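You operate a simulated robot arm through the tools that you are given. There is no shell and no other tool.

You are at the controls of a simulated robot arm. One attempt, no reset.

## Task
Put one 35 g portion and one yolk in the TASTE cup.
Fine: the cup stays on the slide, pulled out.

It is judged by the outcome, as a careful person would: the job done as asked, and still so three seconds after it is handed in. It fails if anything else is knocked over, pushed out of place, dropped, spilled or broken.

## Robot
A 7-joint arm with a two-finger gripper, fixed in place. Base frame: the origin is at the foot of the arm, x ahead of it, y to its left, z up; the work surface is at about z = 0. Units: cm, degrees, N and s.
With the tool pointing down near the work surface it reaches from about 22 to 56 cm from the base axis. Its first joint turns from -166.0 to 166.0 degrees. Payload 1.2 kg.
The TCP is the grasp point between the finger pads, 2.2 cm short of the fingertips. In the tool frame z runs along the fingers and y along their closing line. The gripper opens to 9.2 cm. The gripper's body begins 6.5 cm behind the TCP.
Orientation is told as [roll, pitch, yaw] about the base's x, y, z axes, in that order, counted from this pose: with the fingers straight down and closing along the base's y, the tool's x points along the base's -x, its y along +y and its z along -z.

## Interface
- The arm moves only by the tool send_rows. Its argument "plan" is a list of rows, each an object (a shift or turn left out is 0, a gripper value left out holds the last) with "travel": the shift along the tool's x, y, z in units of 30 mm (1.0 is 30 mm), a list of three; "turn": the turn, a rotation vector about the tool's x, y, z in units of 8 degrees (1.0 is 8 degrees), a list of three; "gripper": the opening, from 0 (shut) to 1 (fully open). In form: [{"travel": [dx, dy, dz], "turn": [wx, wy, wz], "gripper": gripper}, ...]. A call has 1 to 20 rows; each row shifts and turns the commanded pose from where the row before left it, along the tool's axes as they then stand. A call with a number of a shift or a turn outside -1 to 1 is refused whole. Each row takes 0.2 s and may step no farther than 5 cm and 8.6 degrees from the row before; otherwise, or with a gripper value out of range, the whole call is refused. A pose out of reach is approached as far as the arm can. The call stops where the force on the tool passes 50 N (or 10 N more than at its start, if that is more) or the arm is blocked; 0.2 s more then pass. Each finger halts on what it meets, pressing with about 26 N; the grip force reading is that of the motor and also rises with nothing between the fingers. The clock runs only during rows and for 0.2 s after the last one: add rows that do not move to give the fingers time. It gives the time, the measured TCP pose, the force on the tool (base axes), the opening and the grip force at its end, in the units of the frame above (readings bear some noise), with the torque about the TCP (base axes, N m) and any sound that the robot's microphone picked up.
- Cameras (640 x 400 px; columns grow to the right, rows downward): "scene" is fixed at [4.79, -49.93, 73.95]; the picture's right is [0.91, -0.42, 0.00], its down [-0.25, -0.54, -0.80] and it looks along [0.34, 0.73, -0.60] (base axes); focal length 374 px, centre (320, 200). "wrist" rides on the gripper at [7.1, 1.9, -10.2] in the tool frame; the picture's right is [-0.26, 0.97, 0.00], its down [-0.75, -0.20, -0.62] and it looks along [-0.60, -0.16, 0.78] (tool axes); focal length 280 px, centre (320, 200). There is no depth. A picture from a camera that has moved, and an enlarged one, comes with that camera's place and axes in the base frame and with its lens.
- grab_frame(camera): a new picture of that camera. No time passes.
- inspect(camera, box): a new picture of the part [left, top, right, bottom] of that camera's present view, enlarged. No time passes.
- job_done(): hands the job in; it is judged then, once.

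Places have to be worked out from the pictures, the camera data and where the tool is seen. Open the gripper and draw the arm clear of the work before you hand the job in, unless the task says otherwise.

The tools are called after "Emit:" as name(argument=value, ...) on one line, values as JSON. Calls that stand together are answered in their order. send_rows: Moves the arm, as the interface text tells. Its arguments: {"type":"object","properties":{"plan":{"type":"array","items":{"type":"object","properties":{"travel":{"type":"array","items":{"type":"number"}},"turn":{"type":"array","items":{"type":"number"}},"gripper":{"type":"number"}}}}},"required":["plan"]} The other tools are called the same way: grab_frame (camera) takes a picture; inspect (camera, box) takes an enlarged picture of a part of a camera's view; job_done () hands the job in.

At the start:

```text
time: 0.0
ee_pos: [32.43, 7.2, 38.82]
ee_rot: [0.1, 0.0, 0.0]
ft_force: [-0.3, 0.6, -0.4]
ft_torque: [-0.01, 0.03, -0.02]
finger_gap: 9.21
finger_force: 0.1
```

scene: 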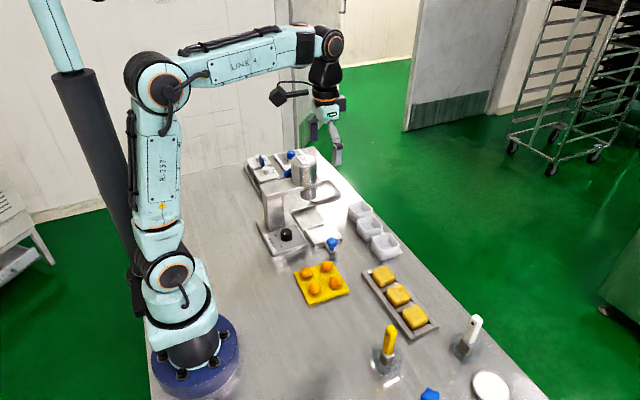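
wrist: 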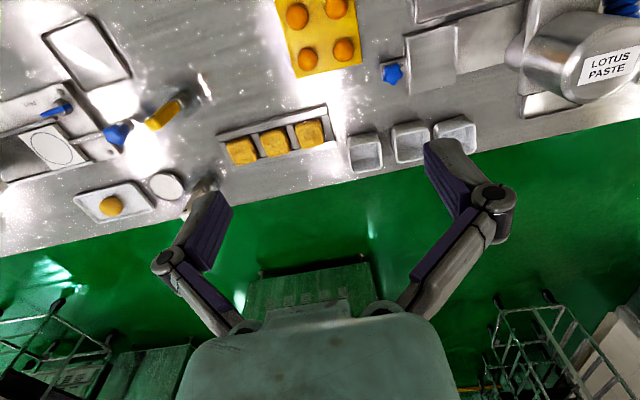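

I'll look closely at the scene before moving: the table holds a dispenser, yolks, moulds, cups and tools, and I need to identify the TASTE cup and slide.

Emit:
inspect(camera="scene", box=[230, 130, 430, 255])

Emit:
inspect(camera="scene", box=[270, 230, 510, 400])

Emit:
inspect(camera="wrist", box=[0, 0, 260, 230])

Emit:
inspect(camera="wrist", box=[330, 0, 640, 200])

```text
3.20 times, centred on (330, 192) of scene
camera zoom: at [4.79, -49.93, 73.95], right [0.91, -0.42, 0.0], down [-0.25, -0.54, -0.8], along [0.34, 0.73, -0.6], focal length 1196 px, centre (288, 224)
```

zoom: 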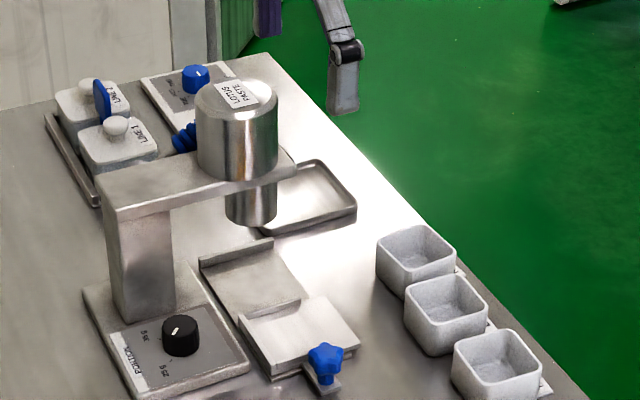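

```text
2.35 times, centred on (390, 315) of scene
camera zoom: at [4.79, -49.93, 73.95], right [0.91, -0.42, 0.0], down [-0.25, -0.54, -0.8], along [0.34, 0.73, -0.6], focal length 879 px, centre (155, -71)
```

zoom: 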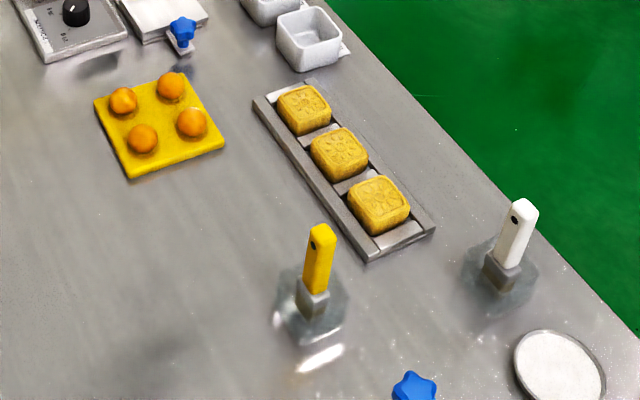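

```text
1.74 times, centred on (130, 115) of wrist
camera zoom: at [25.47, 9.29, 48.88], right [0.26, 0.97, 0.0], down [0.75, -0.2, 0.62], along [0.6, -0.16, -0.78], focal length 488 px, centre (650, 348)
```

zoom: 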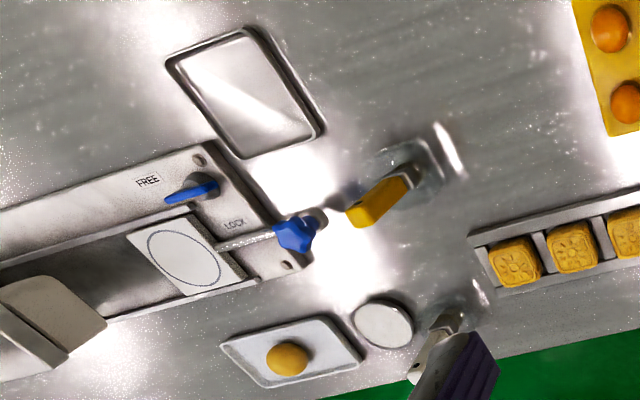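

```text
2.00 times, centred on (485, 100) of wrist
camera zoom: at [25.47, 9.29, 48.88], right [0.26, 0.97, 0.0], down [0.75, -0.2, 0.62], along [0.6, -0.16, -0.78], focal length 561 px, centre (-10, 400)
```

zoom: 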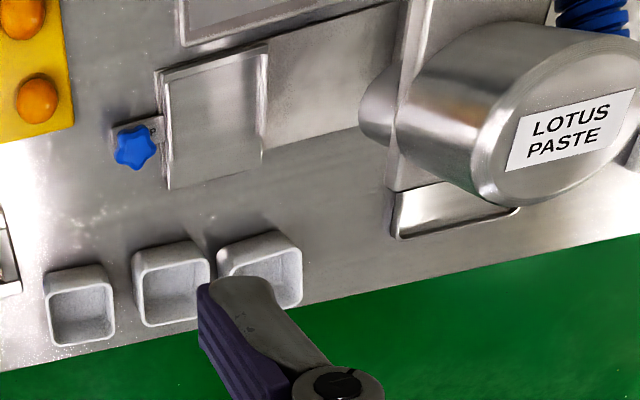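

The table has a paste dispenser with a PORTION dial, a slide with a blue star knob, three cups, a yolk board and a mould line. I'll zoom in for the labels.

Emit:
inspect(camera="scene", box=[250, 215, 350, 265])

Emit:
inspect(camera="scene", box=[340, 190, 420, 265])

Emit:
inspect(camera="scene", box=[240, 145, 320, 195])

Emit:
inspect(camera="wrist", box=[340, 100, 480, 190])

```text
6.40 times, centred on (300, 240) of scene
camera zoom: at [4.79, -49.93, 73.95], right [0.91, -0.42, 0.0], down [-0.25, -0.54, -0.8], along [0.34, 0.73, -0.6], focal length 2392 px, centre (448, -56)
```

zoom: 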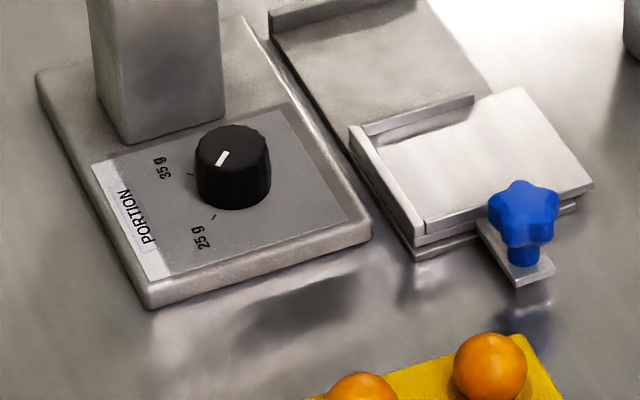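

```text
5.33 times, centred on (380, 228) of scene
camera zoom: at [4.79, -49.93, 73.95], right [0.91, -0.42, 0.0], down [-0.25, -0.54, -0.8], along [0.34, 0.73, -0.6], focal length 1993 px, centre (0, 53)
```

zoom: 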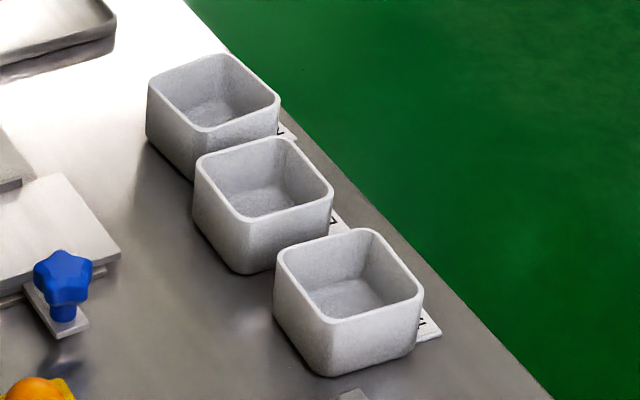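

```text
8.00 times, centred on (280, 170) of scene
camera zoom: at [4.79, -49.93, 73.95], right [0.91, -0.42, 0.0], down [-0.25, -0.54, -0.8], along [0.34, 0.73, -0.6], focal length 2990 px, centre (640, 440)
```

zoom: 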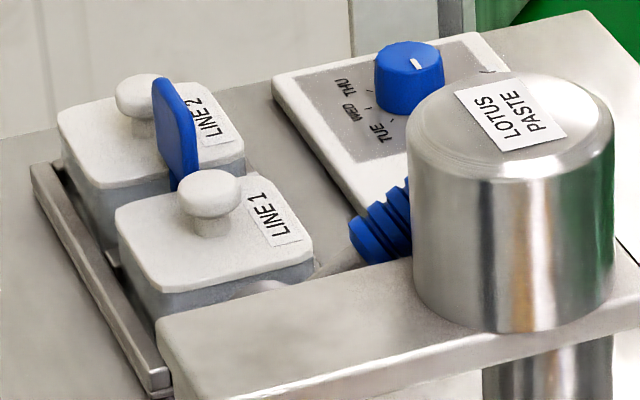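

```text
4.44 times, centred on (410, 145) of wrist
camera zoom: at [25.47, 9.29, 48.88], right [0.26, 0.97, 0.0], down [0.75, -0.2, 0.62], along [0.6, -0.16, -0.78], focal length 1246 px, centre (-80, 444)
```

zoom: 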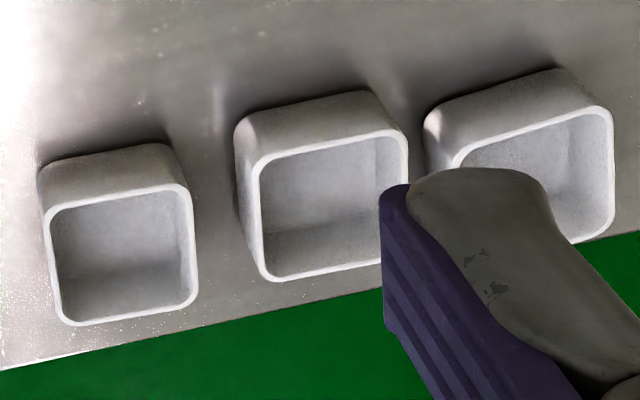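

The dial pointer needs a closer look, and the cup labels lie on the table at their far (+x) side. I'll zoom in on those labels further.

Emit:
inspect(camera="scene", box=[385, 235, 410, 255])

Emit:
inspect(camera="scene", box=[370, 205, 400, 230])

Emit:
inspect(camera="scene", box=[275, 225, 305, 250])

Emit:
inspect(camera="wrist", box=[30, 0, 130, 70])

```text
16.00 times, centred on (398, 245) of scene
camera zoom: at [4.79, -49.93, 73.95], right [0.91, -0.42, 0.0], down [-0.25, -0.54, -0.8], along [0.34, 0.73, -0.6], focal length 5979 px, centre (-920, -520)
```

zoom: 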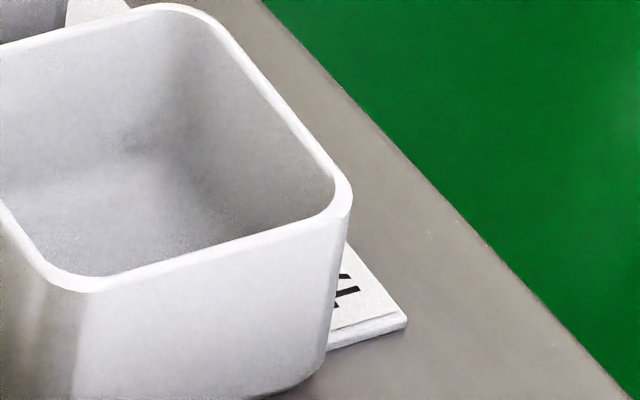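

```text
16.00 times, centred on (385, 218) of scene
camera zoom: at [4.79, -49.93, 73.95], right [0.91, -0.42, 0.0], down [-0.25, -0.54, -0.8], along [0.34, 0.73, -0.6], focal length 5979 px, centre (-720, -80)
```

zoom: 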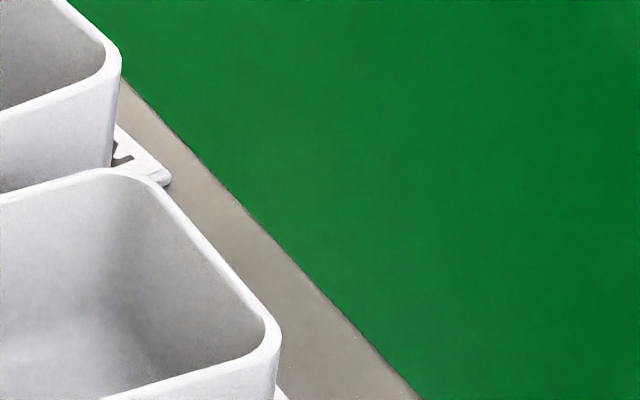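

```text
16.00 times, centred on (290, 238) of scene
camera zoom: at [4.79, -49.93, 73.95], right [0.91, -0.42, 0.0], down [-0.25, -0.54, -0.8], along [0.34, 0.73, -0.6], focal length 5979 px, centre (800, -400)
```

zoom: 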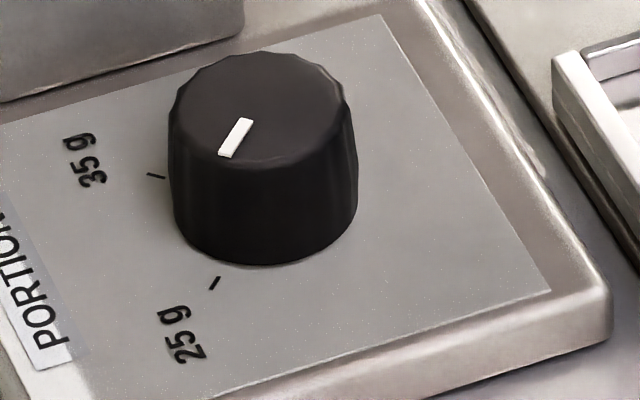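

```text
5.71 times, centred on (80, 35) of wrist
camera zoom: at [25.47, 9.29, 48.88], right [0.26, 0.97, 0.0], down [0.75, -0.2, 0.62], along [0.6, -0.16, -0.78], focal length 1602 px, centre (1691, 1143)
```

zoom: 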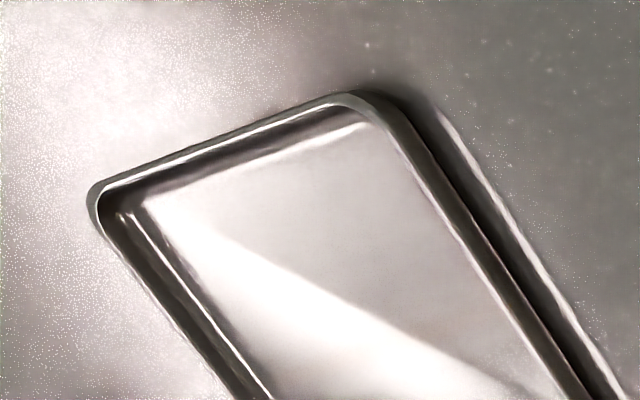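

The PORTION pointer appears to be at 25 g, so it will need turning to 35 g. I'll keep the height and move the arm sideways to +y to see the dispenser and slide with the wrist camera.

Emit:
send_rows(plan=[{"travel": [0.5, 1, 0]}, {"travel": [0.5, 1, 0]}, {"travel": [0.5, 1, 0]}, {"travel": [0.5, 1, 0]}, {"travel": [0, 0, 0]}])

Emit:
grab_frame(camera="wrist")

Emit:
grab_frame(camera="scene")

```text
time: 1.2
ee_pos: [26.44, 19.28, 38.82]
ee_rot: [0.0, 0.0, 0.0]
ft_force: [0.2, -0.2, -0.5]
ft_torque: [-0.01, -0.03, -0.02]
finger_gap: 9.2
finger_force: 0.0
```

```text
taken
camera wrist: at [19.34, 21.34, 49.04], right [0.26, 0.96, 0.0], down [0.75, -0.2, 0.62], along [0.6, -0.16, -0.78], focal length 280 px, centre (320, 200)
```

wrist: 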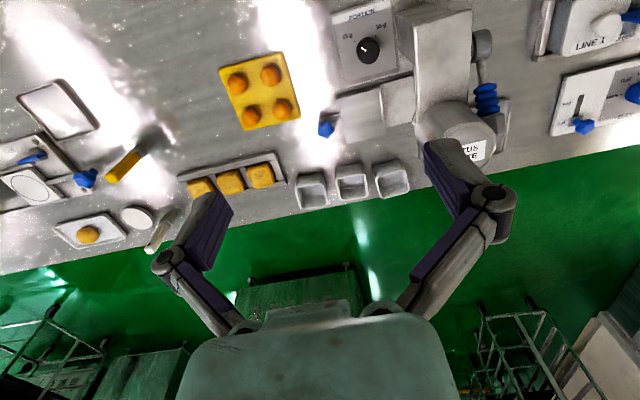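

```text
taken
```

scene: 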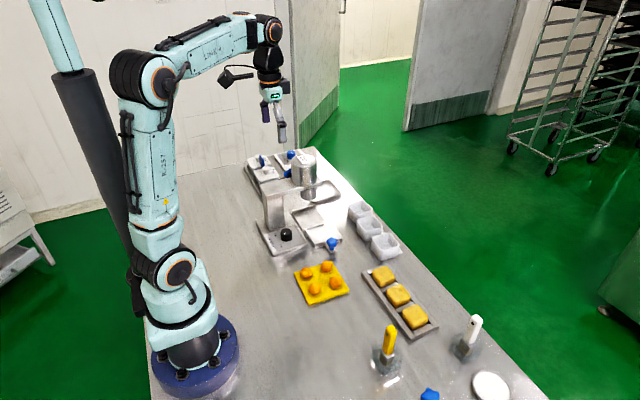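

Emit:
inspect(camera="wrist", box=[310, 0, 470, 100])

Emit:
inspect(camera="wrist", box=[420, 0, 640, 140])

Emit:
inspect(camera="wrist", box=[280, 70, 480, 220])

```text
4.00 times, centred on (390, 50) of wrist
camera zoom: at [19.34, 21.34, 49.04], right [0.26, 0.96, 0.0], down [0.75, -0.2, 0.62], along [0.6, -0.16, -0.78], focal length 1122 px, centre (40, 800)
```

zoom: 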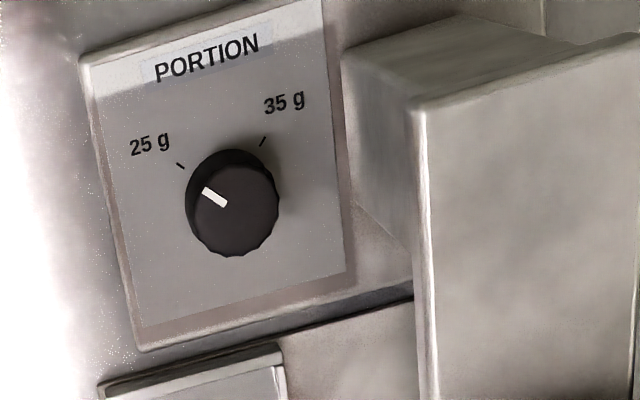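

```text
2.86 times, centred on (530, 70) of wrist
camera zoom: at [19.34, 21.34, 49.04], right [0.26, 0.96, 0.0], down [0.75, -0.2, 0.62], along [0.6, -0.16, -0.78], focal length 801 px, centre (-280, 571)
```

zoom: 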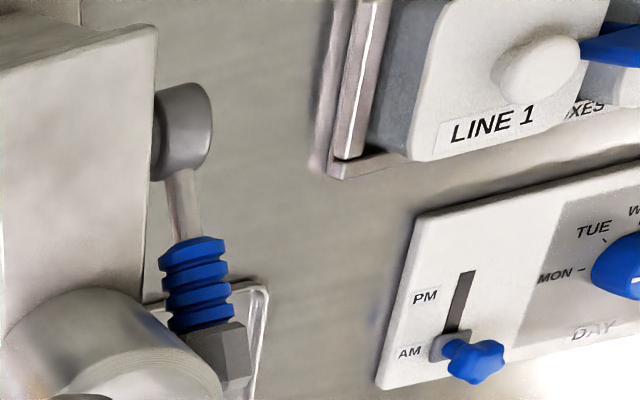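

```text
2.67 times, centred on (380, 145) of wrist
camera zoom: at [19.34, 21.34, 49.04], right [0.26, 0.96, 0.0], down [0.75, -0.2, 0.62], along [0.6, -0.16, -0.78], focal length 748 px, centre (160, 347)
```

zoom: 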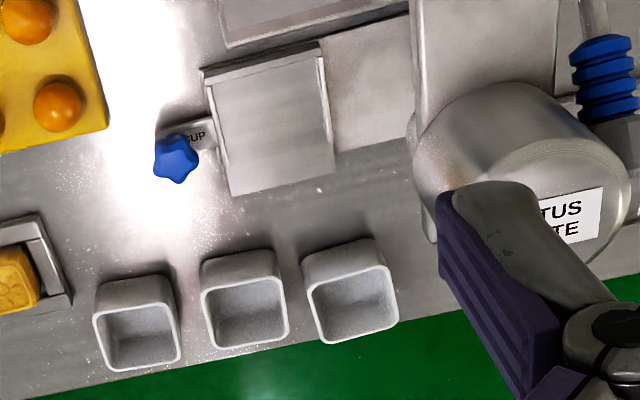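

The dispenser has a side lever with a blue grip, and the slide's cup carriage (tag "CUP") is pulled out with a star handle. I'll move out over the cups at height and yaw -90° so the wrist camera can see the labels on the far side.

Emit:
send_rows(plan=[{"travel": [-1, 0, 0]}, {"travel": [-1, 0, 0]}, {"travel": [-1, 0, 0]}, {"travel": [-1, 0, 0]}, {"travel": [-1, 0, 0]}, {"travel": [-1, 0, 0]}, {"travel": [-1, 0, 0]}, {"travel": [-1, 0, 0]}, {"turn": [0, 0, 1]}, {"turn": [0, 0, 1]}, {"turn": [0, 0, 1]}, {"turn": [0, 0, 1]}, {"turn": [0, 0, 1]}, {"turn": [0, 0, 1]}, {"turn": [0, 0, 1]}, {"turn": [0, 0, 1]}, {"turn": [0, 0, 1]}, {"turn": [0, 0, 1]}])

Emit:
grab_frame(camera="wrist")

Emit:
grab_frame(camera="scene")

```text
time: 5.0
ee_pos: [44.95, 18.77, 37.43]
ee_rot: [0.1, 0.0, -80.0]
ft_force: [-0.7, -0.4, -0.3]
ft_torque: [0.0, 0.0, -0.02]
finger_gap: 9.18
finger_force: 0.1
out of reach, approached as far as the arm can: row 6, 7, 8
```

```text
taken
camera wrist: at [45.68, 26.2, 47.72], right [1.0, -0.09, 0.0], down [-0.07, -0.78, 0.62], along [-0.06, -0.62, -0.78], focal length 280 px, centre (320, 200)
```

wrist: 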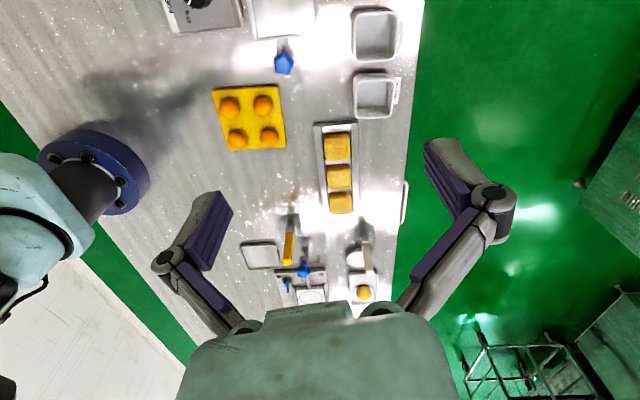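

```text
taken
```

scene: 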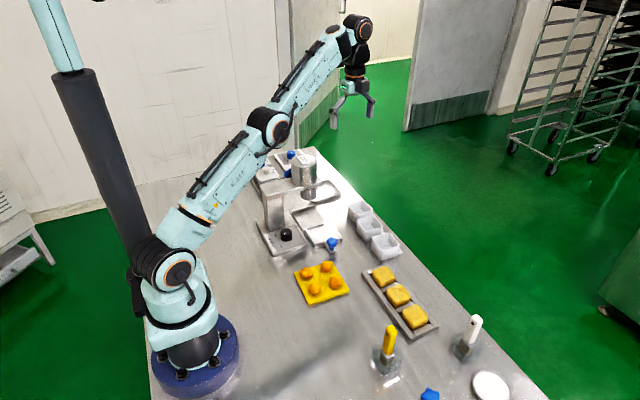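

Reach is limited at this height, so I'll descend about 12 cm and move -y to keep well away from the dispenser, then look at the labels.

Emit:
send_rows(plan=[{"travel": [0, 0, 1]}, {"travel": [0, 0, 1]}, {"travel": [0, 0, 1]}, {"travel": [0, 0, 1]}, {"travel": [0, 0, 0]}])

Emit:
grab_frame(camera="wrist")

```text
time: 6.2
ee_pos: [44.97, 18.85, 25.21]
ee_rot: [0.0, 0.0, -80.0]
ft_force: [-0.5, 0.0, -0.4]
ft_torque: [-0.01, 0.0, -0.01]
finger_gap: 9.22
finger_force: 0.1
```

```text
taken
camera wrist: at [45.75, 26.18, 35.48], right [1.0, -0.09, 0.0], down [-0.07, -0.78, 0.63], along [-0.06, -0.62, -0.78], focal length 280 px, centre (320, 200)
```

wrist: 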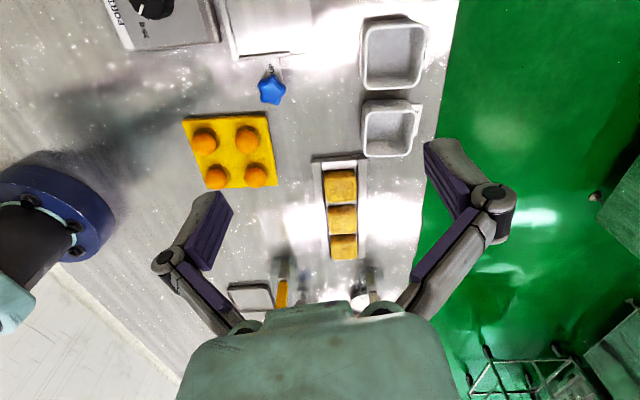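

Still no label visible; I'll move about 5 cm further +x and 3 cm +y at this height so all three cups and their labels come into view.

Emit:
send_rows(plan=[{"travel": [0, 0.9, 0]}, {"travel": [0, 0.9, 0]}, {"travel": [0.8, 0.2, 0]}, {"travel": [0, 0, 0]}])

Emit:
grab_frame(camera="wrist")

Emit:
inspect(camera="wrist", box=[320, 0, 480, 200])

```text
time: 7.2
ee_pos: [49.15, 21.43, 24.95]
ee_rot: [-0.1, 0.1, -80.0]
ft_force: [0.3, -0.8, 0.4]
ft_torque: [0.01, 0.03, 0.01]
finger_gap: 9.23
finger_force: 0.1
out of reach, approached as far as the arm can: row 3
```

```text
taken
camera wrist: at [49.8, 28.92, 35.28], right [1.0, -0.09, 0.0], down [-0.07, -0.78, 0.63], along [-0.06, -0.62, -0.78], focal length 280 px, centre (320, 200)
```

wrist: 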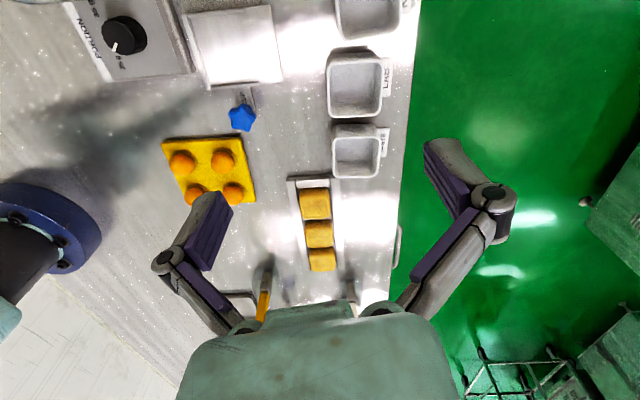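

```text
2.00 times, centred on (400, 100) of wrist
camera zoom: at [49.8, 28.92, 35.28], right [1.0, -0.09, 0.0], down [-0.07, -0.78, 0.63], along [-0.06, -0.62, -0.78], focal length 561 px, centre (160, 400)
```

zoom: 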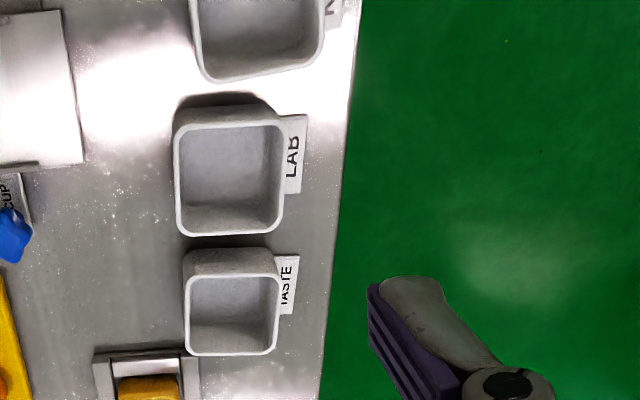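

The nearest cup (lowest y) looks like TASTE, and the middle one LAB. I'll confirm with a closer zoom and also look at the carriage and dial from here.

Emit:
inspect(camera="wrist", box=[325, 110, 405, 185])

Emit:
inspect(camera="wrist", box=[60, 0, 290, 140])

Emit:
inspect(camera="wrist", box=[150, 120, 350, 310])

```text
5.33 times, centred on (365, 148) of wrist
camera zoom: at [49.8, 28.92, 35.28], right [1.0, -0.09, 0.0], down [-0.07, -0.78, 0.63], along [-0.06, -0.62, -0.78], focal length 1495 px, centre (80, 480)
```

zoom: 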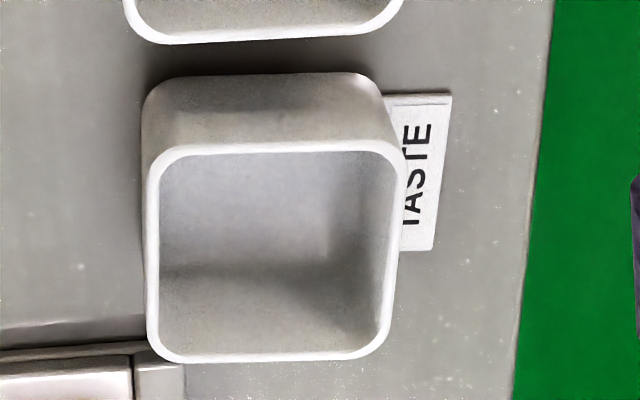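

```text
2.78 times, centred on (175, 70) of wrist
camera zoom: at [49.8, 28.92, 35.28], right [1.0, -0.09, 0.0], down [-0.07, -0.78, 0.63], along [-0.06, -0.62, -0.78], focal length 780 px, centre (724, 562)
```

zoom: 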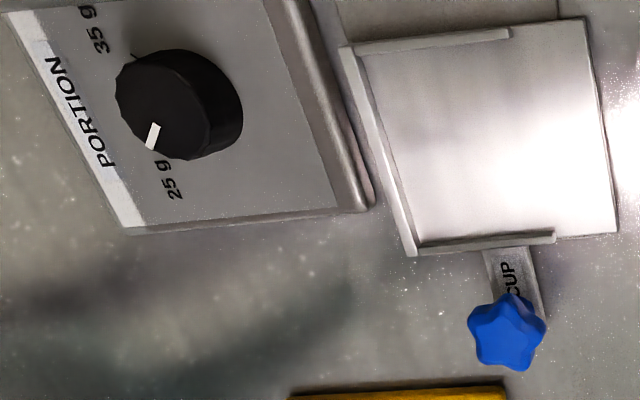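

```text
2.11 times, centred on (250, 215) of wrist
camera zoom: at [49.8, 28.92, 35.28], right [1.0, -0.09, 0.0], down [-0.07, -0.78, 0.63], along [-0.06, -0.62, -0.78], focal length 590 px, centre (467, 168)
```

zoom: 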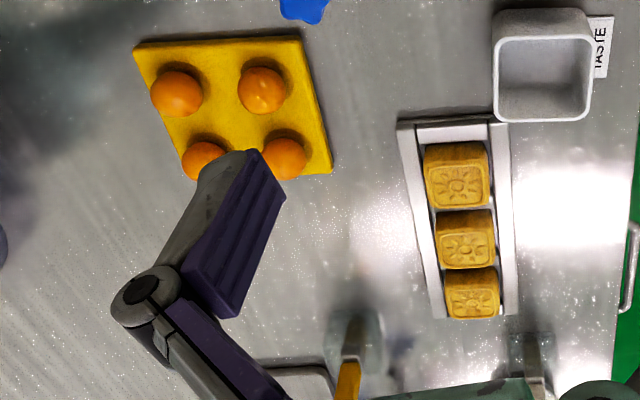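

TASTE cup confirmed, at about (52.5, 11.5); carriage at about x 36–44.7, y 20–27 with lips on three sides; dial at 25 g. I'll zoom on the tools, yolks and dispenser nozzle from the scene camera to plan the rest.

Emit:
inspect(camera="scene", box=[360, 305, 500, 400])

Emit:
inspect(camera="scene", box=[285, 255, 355, 310])

Emit:
inspect(camera="scene", box=[255, 140, 355, 220])

```text
4.21 times, centred on (430, 352) of scene
camera zoom: at [4.79, -49.93, 73.95], right [0.91, -0.42, 0.0], down [-0.25, -0.54, -0.8], along [0.34, 0.73, -0.6], focal length 1573 px, centre (-143, -442)
```

zoom: 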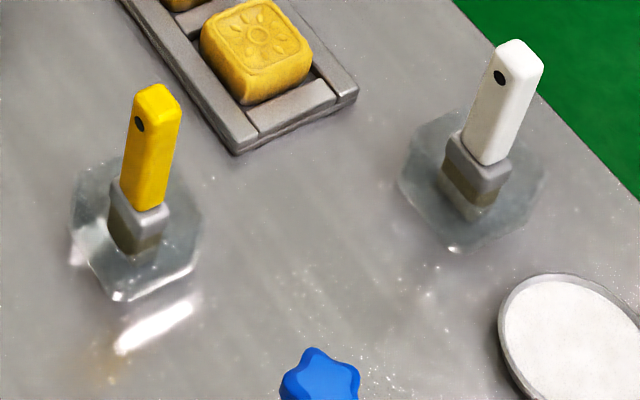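

```text
7.27 times, centred on (320, 282) of scene
camera zoom: at [4.79, -49.93, 73.95], right [0.91, -0.42, 0.0], down [-0.25, -0.54, -0.8], along [0.34, 0.73, -0.6], focal length 2718 px, centre (320, -400)
```

zoom: 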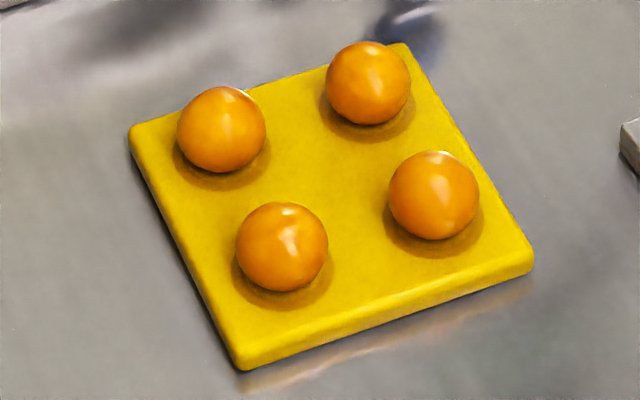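

```text
5.00 times, centred on (305, 180) of scene
camera zoom: at [4.79, -49.93, 73.95], right [0.91, -0.42, 0.0], down [-0.25, -0.54, -0.8], along [0.34, 0.73, -0.6], focal length 1868 px, centre (395, 300)
```

zoom: 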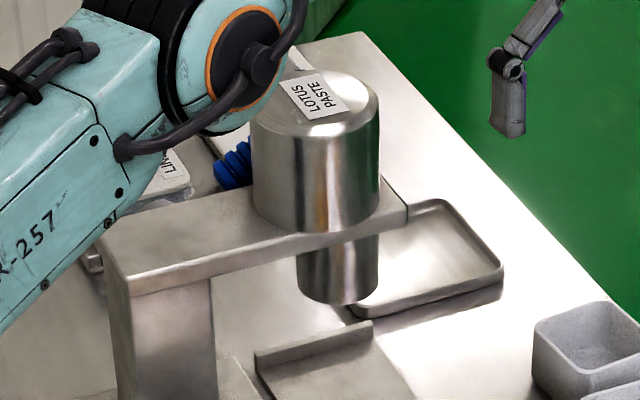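

The tools in the stands are knives and not needed. First I'll set the dial: I back off to a clear spot and turn the wrist to about yaw +120 so the camera stays on the -y side, away from the dispenser column.

Emit:
send_rows(plan=[{"travel": [-0.29, -0.9, -0.28]}, {"travel": [-0.29, -0.9, -0.28]}, {"travel": [-0.29, -0.9, -0.28]}, {"travel": [-0.29, -0.9, -0.28]}, {"travel": [-0.29, -0.9, -0.28]}, {"travel": [-0.29, -0.9, -0.28]}, {"turn": [0, 0, -1]}, {"turn": [0, 0, -1]}, {"turn": [0, 0, -1]}, {"turn": [0, 0, -1]}, {"turn": [0, 0, -1]}, {"turn": [0, 0, -1]}, {"turn": [0, 0, -1]}, {"turn": [0, 0, -1]}, {"turn": [0, 0, -1]}, {"turn": [0, 0, -1]}, {"turn": [0, 0, 0]}])

Emit:
grab_frame(camera="wrist")

```text
time: 10.8
ee_pos: [34.13, 13.54, 30.05]
ee_rot: [0.0, 0.0, 0.1]
ft_force: [-0.1, -0.6, 0.0]
ft_torque: [-0.01, 0.0, 0.0]
finger_gap: 9.21
finger_force: 0.1
```

```text
taken
camera wrist: at [26.99, 15.56, 40.38], right [0.26, 0.97, 0.0], down [0.75, -0.2, 0.63], along [0.6, -0.16, -0.78], focal length 280 px, centre (320, 200)
```

wrist: 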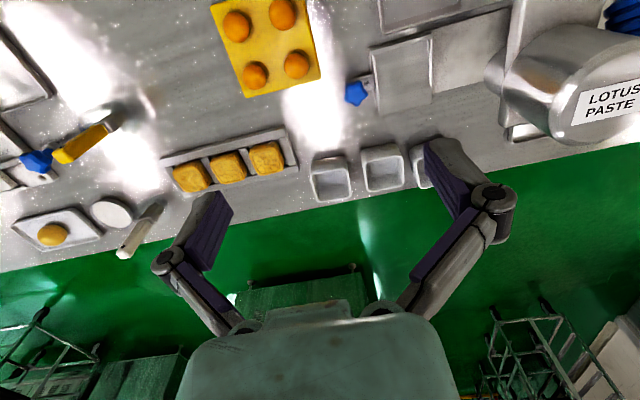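

Yaw is back at 0 over a clear area. I'll keep rotating to +90 and watch whether the joint allows it.

Emit:
send_rows(plan=[{"turn": [0, 0, -1]}, {"turn": [0, 0, -1]}, {"turn": [0, 0, -1]}, {"turn": [0, 0, -1]}, {"turn": [0, 0, -1]}, {"turn": [0, 0, -1]}, {"turn": [0, 0, -1]}, {"turn": [0, 0, -1]}, {"turn": [0, 0, -1]}, {"turn": [0, 0, -1]}, {"turn": [0, 0, -1]}, {"turn": [0, 0, -1]}, {"turn": [0, 0, -1]}, {"turn": [0, 0, -1]}, {"turn": [0, 0, -1]}, {"turn": [0, 0, 0]}])

Emit:
grab_frame(camera="wrist")

```text
time: 14.2
ee_pos: [34.02, 13.51, 30.27]
ee_rot: [-0.1, 0.0, 120.2]
ft_force: [0.0, -0.4, -0.4]
ft_torque: [0.02, 0.03, 0.02]
finger_gap: 9.18
finger_force: 0.0
```

```text
taken
camera wrist: at [36.04, 6.57, 40.4], right [-0.97, -0.26, 0.0], down [-0.2, 0.75, 0.63], along [-0.16, 0.6, -0.78], focal length 280 px, centre (320, 200)
```

wrist: 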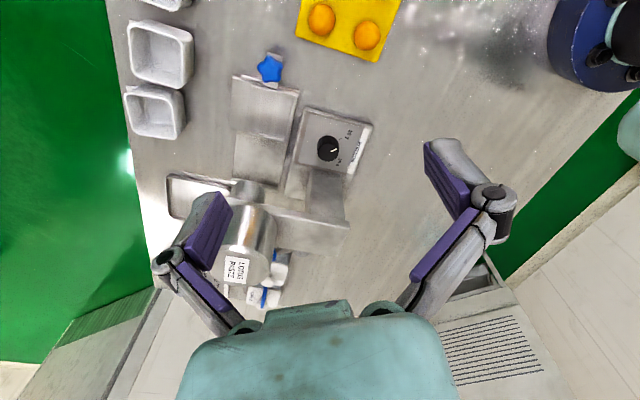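

Yaw +120 is reachable and the view now looks toward the dispenser. I'll zoom in on the dial and the carriage for precise positions.

Emit:
inspect(camera="wrist", box=[280, 90, 390, 200])

Emit:
inspect(camera="wrist", box=[150, 150, 360, 320])

```text
3.64 times, centred on (335, 145) of wrist
camera zoom: at [36.04, 6.57, 40.4], right [-0.97, -0.26, 0.0], down [-0.2, 0.75, 0.63], along [-0.16, 0.6, -0.78], focal length 1020 px, centre (266, 400)
```

zoom: 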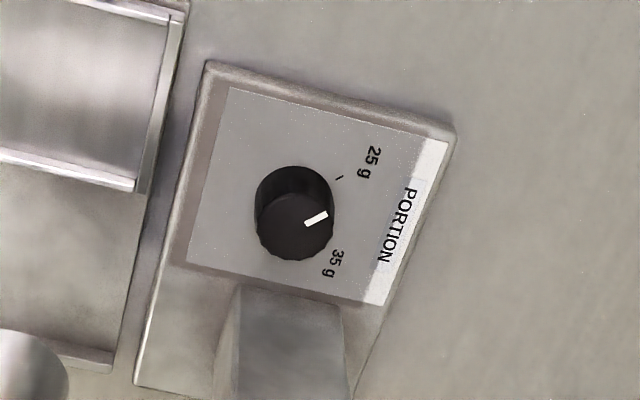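

```text
2.35 times, centred on (255, 235) of wrist
camera zoom: at [36.04, 6.57, 40.4], right [-0.97, -0.26, 0.0], down [-0.2, 0.75, 0.63], along [-0.16, 0.6, -0.78], focal length 660 px, centre (473, 118)
```

zoom: 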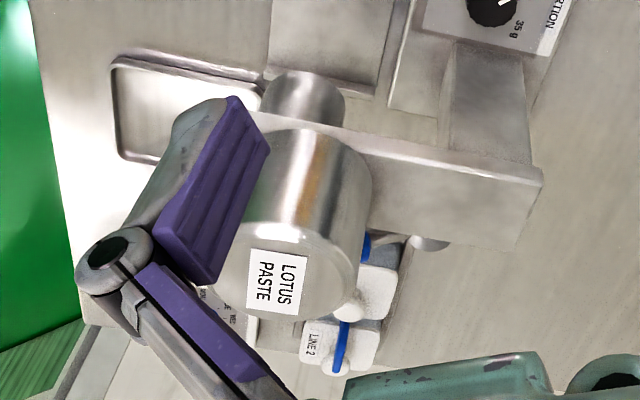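

Dial centre is about (29.7, 25.6) with its top near z≈4.2. I'll move above it at z≈14 with the gripper opened to about 6 cm and check alignment.

Emit:
send_rows(plan=[{"travel": [-0.7, -0.13, 0.89], "gripper": 0.65}, {"travel": [-0.7, -0.13, 0.89]}, {"travel": [-0.7, -0.13, 0.89]}, {"travel": [-0.7, -0.13, 0.89]}, {"travel": [-0.7, -0.13, 0.89]}, {"travel": [-0.7, -0.13, 0.89]}, {"travel": [0, 0, 0]}])

Emit:
grab_frame(camera="wrist")

Emit:
grab_frame(camera="scene")

```text
time: 15.8
ee_pos: [29.9, 25.62, 13.89]
ee_rot: [-0.1, 0.0, 120.1]
ft_force: [0.0, -0.4, -0.4]
ft_torque: [0.01, 0.02, 0.02]
finger_gap: 5.97
finger_force: 0.1
```

```text
taken
camera wrist: at [31.81, 18.7, 24.19], right [-0.97, -0.26, 0.0], down [-0.2, 0.75, 0.63], along [-0.16, 0.6, -0.78], focal length 280 px, centre (320, 200)
```

wrist: 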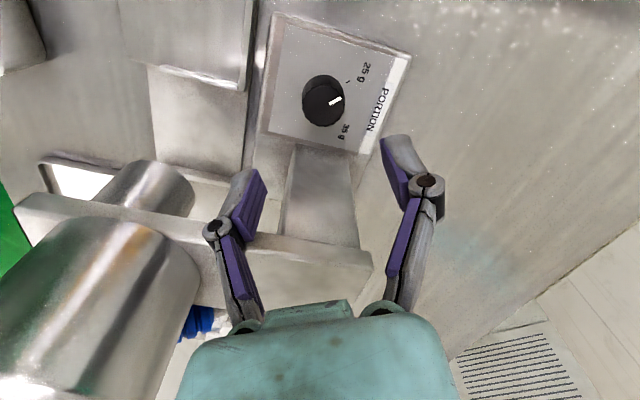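

```text
taken
```

scene: 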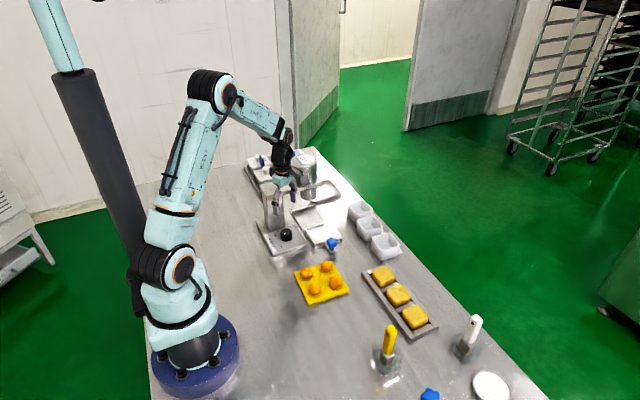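

Emit:
inspect(camera="wrist", box=[240, 0, 420, 160])

Emit:
inspect(camera="scene", box=[240, 110, 360, 260])

```text
2.50 times, centred on (330, 80) of wrist
camera zoom: at [31.81, 18.7, 24.19], right [-0.97, -0.26, 0.0], down [-0.2, 0.75, 0.63], along [-0.16, 0.6, -0.78], focal length 701 px, centre (295, 500)
```

zoom: 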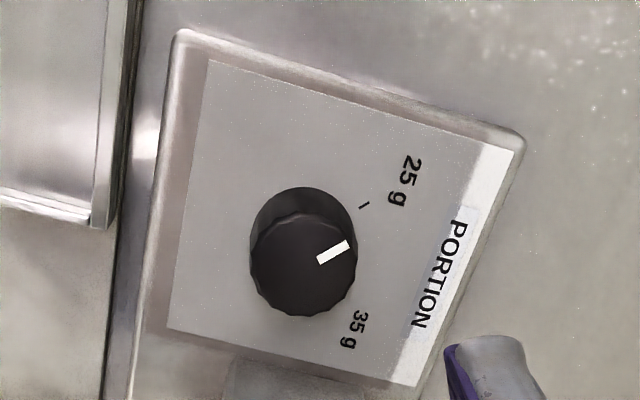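

```text
2.67 times, centred on (300, 185) of scene
camera zoom: at [4.79, -49.93, 73.95], right [0.91, -0.42, 0.0], down [-0.25, -0.54, -0.8], along [0.34, 0.73, -0.6], focal length 996 px, centre (373, 240)
```

zoom: 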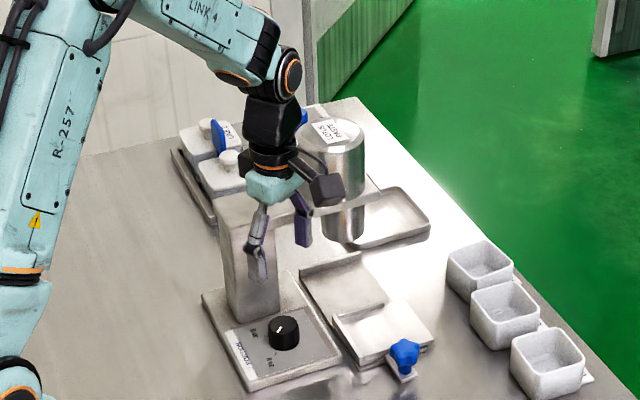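

Dial centre refined to (29.67, 25.65). I'll descend to TCP z≈5.2 so the fingers straddle the knob without touching the panel, then check.

Emit:
send_rows(plan=[{"travel": [-0.03, 0.06, 0.9]}, {"travel": [0, 0, 0.9]}, {"travel": [0, 0, 0.6]}, {"travel": [0, 0, 0.5]}, {"travel": [0, 0, 0]}])

Emit:
grab_frame(camera="wrist")

Emit:
inspect(camera="scene", box=[240, 150, 360, 260])

```text
time: 16.6
ee_pos: [29.68, 25.81, 7.35]
ee_rot: [-0.1, -0.2, 120.3]
ft_force: [-6.0, -8.6, 16.9]
ft_torque: [1.21, -0.28, 0.32]
finger_gap: 5.98
finger_force: 0.1
stopped in row 4: the force on the tool passed its limit at 99 N (the readings are from after the stop); the commanded pose is now the measured one
```

```text
taken
camera wrist: at [31.68, 18.72, 17.62], right [-0.97, -0.26, 0.0], down [-0.2, 0.75, 0.63], along [-0.16, 0.61, -0.78], focal length 280 px, centre (320, 200)
```

wrist: 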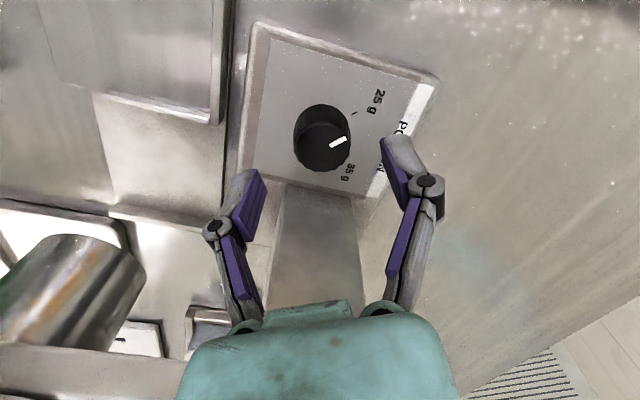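

```text
3.64 times, centred on (300, 205) of scene
camera zoom: at [4.79, -49.93, 73.95], right [0.91, -0.42, 0.0], down [-0.25, -0.54, -0.8], along [0.34, 0.73, -0.6], focal length 1359 px, centre (393, 182)
```

zoom: 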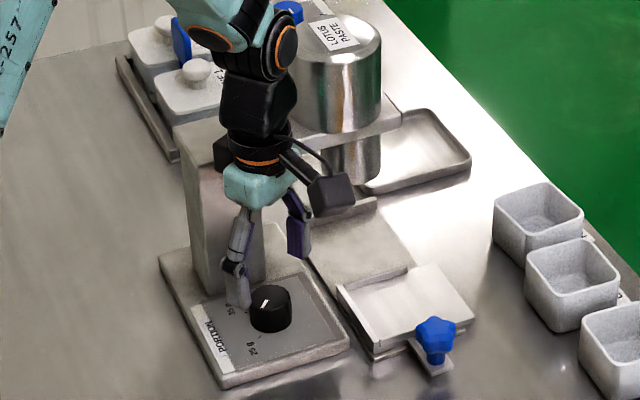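

The descent was stopped at z≈7.35: a block on the wrist's far side met the dispenser's head bar. I'll lift straight up 3.5 cm, then check that nothing shifted before trying a tilted approach leaning away from the column.

Emit:
send_rows(plan=[{"travel": [0, 0, -0.3]}, {"travel": [0, 0, -0.9]}, {"travel": [0, 0, 0]}])

Emit:
grab_frame(camera="wrist")

Emit:
inspect(camera="scene", box=[240, 130, 360, 260])

```text
time: 17.4
ee_pos: [29.68, 25.69, 10.85]
ee_rot: [-0.1, -0.1, 120.2]
ft_force: [-0.4, -0.6, 0.1]
ft_torque: [-0.01, -0.01, 0.01]
finger_gap: 5.98
finger_force: 0.0
```

```text
taken
camera wrist: at [31.71, 18.67, 21.12], right [-0.97, -0.26, 0.0], down [-0.2, 0.75, 0.63], along [-0.16, 0.61, -0.78], focal length 280 px, centre (320, 200)
```

wrist: 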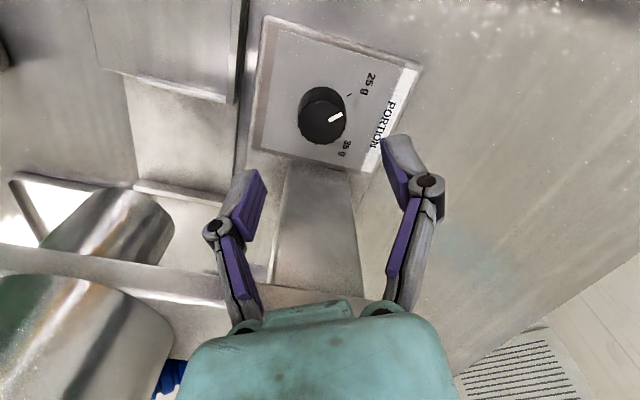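

```text
3.08 times, centred on (300, 195) of scene
camera zoom: at [4.79, -49.93, 73.95], right [0.91, -0.42, 0.0], down [-0.25, -0.54, -0.8], along [0.34, 0.73, -0.6], focal length 1150 px, centre (382, 215)
```

zoom: 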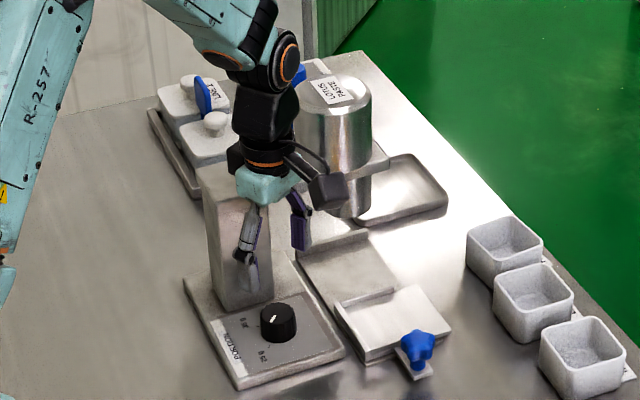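

Nothing appears shifted. Now I'll tilt the tool 24° about the closing line so the wrist leans away from the column (toward -y), keeping the TCP in place.

Emit:
send_rows(plan=[{"turn": [0, -1, 0]}, {"turn": [0, -1, 0]}, {"turn": [0, -1, 0]}, {"turn": [0, 0, 0]}])

Emit:
grab_frame(camera="wrist")

Emit:
inspect(camera="scene", box=[240, 110, 360, 260])

```text
time: 18.4
ee_pos: [29.69, 25.65, 10.94]
ee_rot: [-0.1, -24.1, 120.4]
ft_force: [0.2, -0.1, 0.1]
ft_torque: [0.01, -0.01, 0.03]
finger_gap: 5.99
finger_force: 0.0
```

```text
taken
camera wrist: at [33.47, 15.63, 17.34], right [-0.95, -0.28, 0.11], down [-0.04, 0.47, 0.88], along [-0.3, 0.83, -0.46], focal length 280 px, centre (320, 200)
```

wrist: 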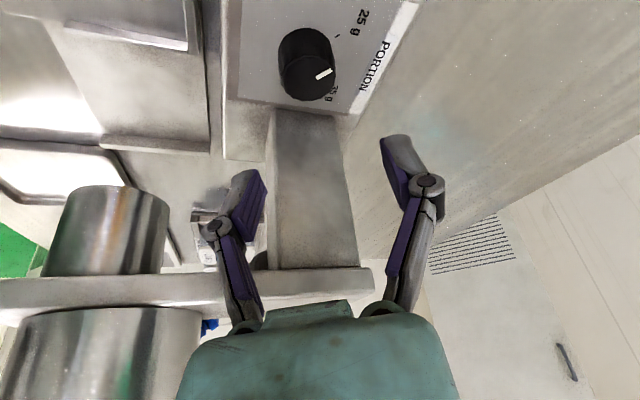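

```text
2.67 times, centred on (300, 185) of scene
camera zoom: at [4.79, -49.93, 73.95], right [0.91, -0.42, 0.0], down [-0.25, -0.54, -0.8], along [0.34, 0.73, -0.6], focal length 996 px, centre (373, 240)
```

zoom: 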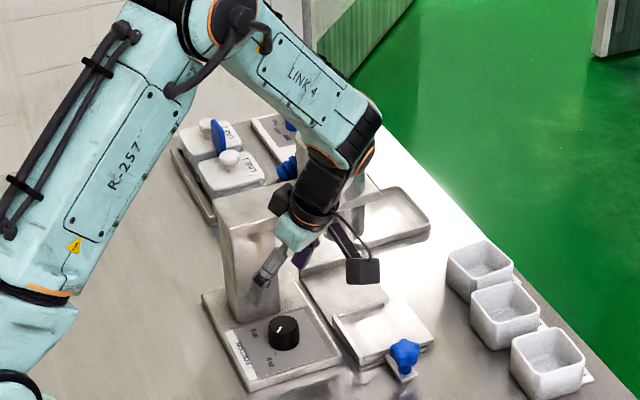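

The wrist now leans clear of the bar. I'll descend along vertical to TCP z≈5 with a small offset so the tilted pads straddle the knob.

Emit:
send_rows(plan=[{"travel": [0.25, 0, 0.45]}, {"travel": [0.25, 0, 0.45]}, {"travel": [0.25, 0, 0.45]}, {"travel": [0.1, 0, 0.18]}, {"travel": [0.08, 0, 0.15]}, {"travel": [0, 0, 0]}])

Emit:
grab_frame(camera="wrist")

Emit:
inspect(camera="scene", box=[260, 180, 330, 260])

```text
time: 19.9
ee_pos: [29.88, 25.32, 5.17]
ee_rot: [-0.1, -24.1, 120.3]
ft_force: [-0.1, 0.1, -0.8]
ft_torque: [0.02, 0.05, -0.01]
finger_gap: 5.99
finger_force: 0.0
```

```text
taken
camera wrist: at [33.65, 15.27, 11.67], right [-0.95, -0.28, 0.11], down [-0.04, 0.48, 0.88], along [-0.3, 0.83, -0.47], focal length 280 px, centre (320, 200)
```

wrist: 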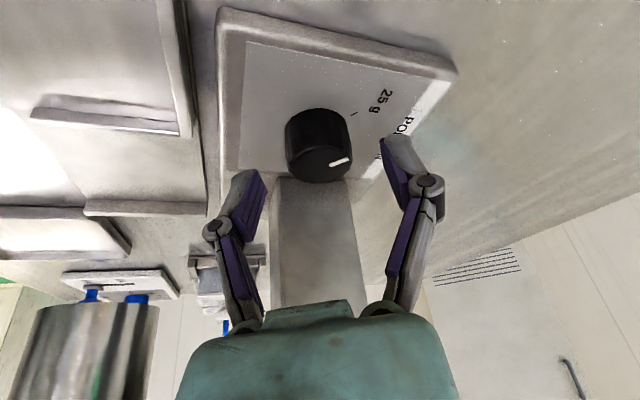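

```text
5.00 times, centred on (295, 220) of scene
camera zoom: at [4.79, -49.93, 73.95], right [0.91, -0.42, 0.0], down [-0.25, -0.54, -0.8], along [0.34, 0.73, -0.6], focal length 1868 px, centre (445, 100)
```

zoom: 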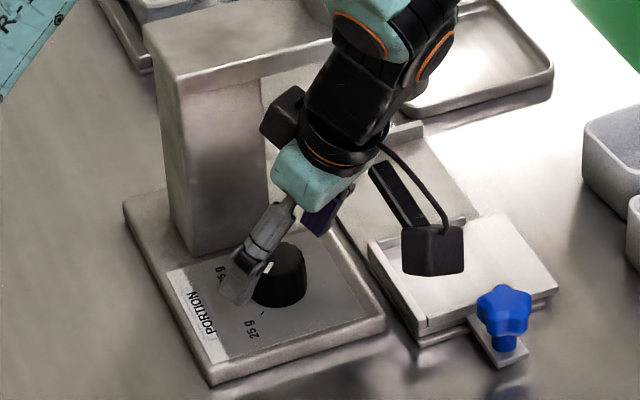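

The pads line up laterally with the knob; a further 0.75 cm straight down centres them. Then I close on the knob and read the gap.

Emit:
send_rows(plan=[{"travel": [0.05, 0, 0.114]}, {"travel": [0.05, 0, 0.114]}, {"travel": [0, 0, 0]}, {"gripper": 0.4}, {"gripper": 0.25}, {"gripper": 0.25}, {"gripper": 0.25}])

Emit:
grab_frame(camera="wrist")

Emit:
inspect(camera="scene", box=[260, 180, 330, 260])

```text
time: 21.4
ee_pos: [29.94, 25.38, 4.54]
ee_rot: [-0.1, -24.2, 120.3]
ft_force: [-9.9, -8.2, 11.2]
ft_torque: [-0.02, 0.3, 0.09]
finger_gap: 3.16
finger_force: 27.9
```

```text
taken
camera wrist: at [33.66, 15.28, 10.96], right [-0.95, -0.28, 0.11], down [-0.04, 0.48, 0.88], along [-0.3, 0.83, -0.47], focal length 280 px, centre (320, 200)
```

wrist: 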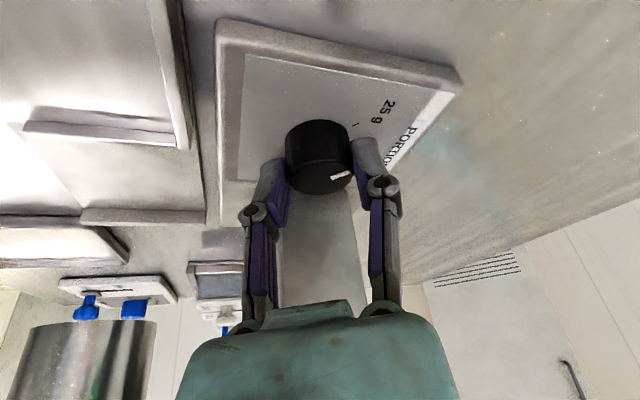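

```text
5.00 times, centred on (295, 220) of scene
camera zoom: at [4.79, -49.93, 73.95], right [0.91, -0.42, 0.0], down [-0.25, -0.54, -0.8], along [0.34, 0.73, -0.6], focal length 1868 px, centre (445, 100)
```

zoom: 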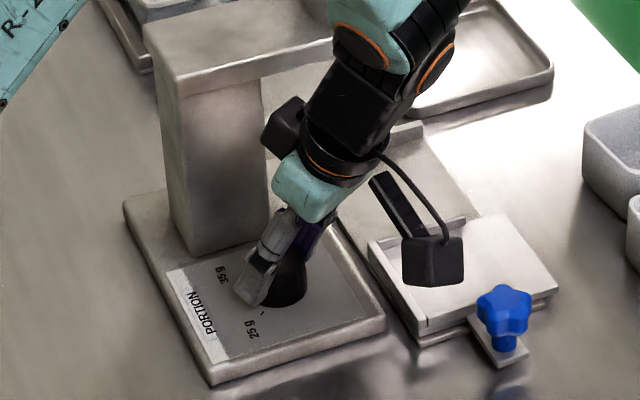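

Knob is held (gap 3.16 cm, 28 N). I'll turn it clockwise seen from above (toward 35 g) about the vertical axis, first 32°, and check.

Emit:
send_rows(plan=[{"travel": [0, 0.036, 0], "turn": [0.407, 0, 0.9135]}, {"travel": [0, 0.036, 0], "turn": [0.407, 0, 0.9135]}, {"travel": [0, 0.036, 0], "turn": [0.407, 0, 0.9135]}, {"travel": [0, 0.036, 0], "turn": [0.407, 0, 0.9135]}, {"turn": [0, 0, 0]}])

Emit:
grab_frame(camera="wrist")

Emit:
inspect(camera="scene", box=[260, 180, 330, 260])

```text
time: 22.6
ee_pos: [29.56, 25.31, 4.44]
ee_rot: [0.0, -24.1, 88.3]
ft_force: [-6.3, -4.9, 15.3]
ft_torque: [-0.18, 0.2, 0.06]
finger_gap: 3.16
finger_force: 27.8
```

```text
taken
camera wrist: at [27.35, 14.79, 10.91], right [-0.96, 0.27, 0.11], down [0.22, 0.42, 0.88], along [0.19, 0.86, -0.46], focal length 280 px, centre (320, 200)
```

wrist: 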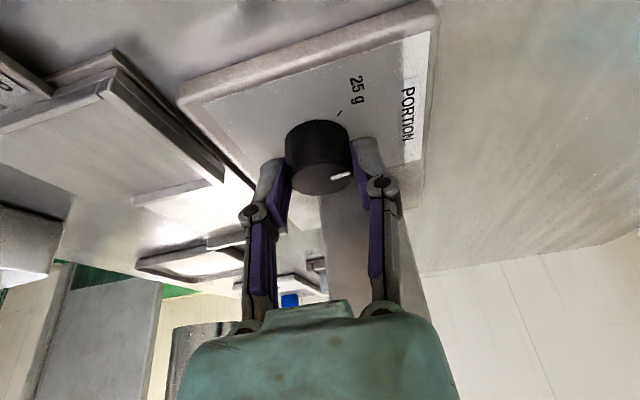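

```text
5.00 times, centred on (295, 220) of scene
camera zoom: at [4.79, -49.93, 73.95], right [0.91, -0.42, 0.0], down [-0.25, -0.54, -0.8], along [0.34, 0.73, -0.6], focal length 1868 px, centre (445, 100)
```

zoom: 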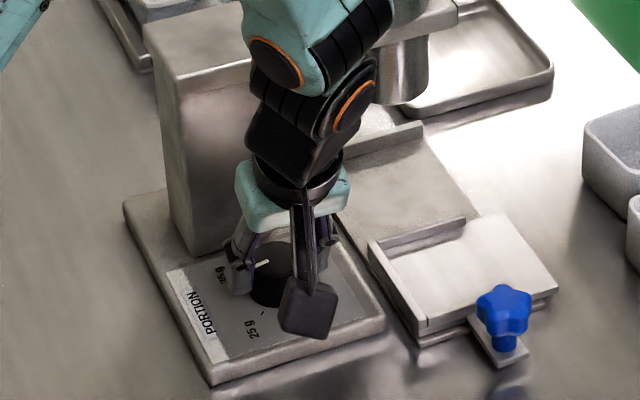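

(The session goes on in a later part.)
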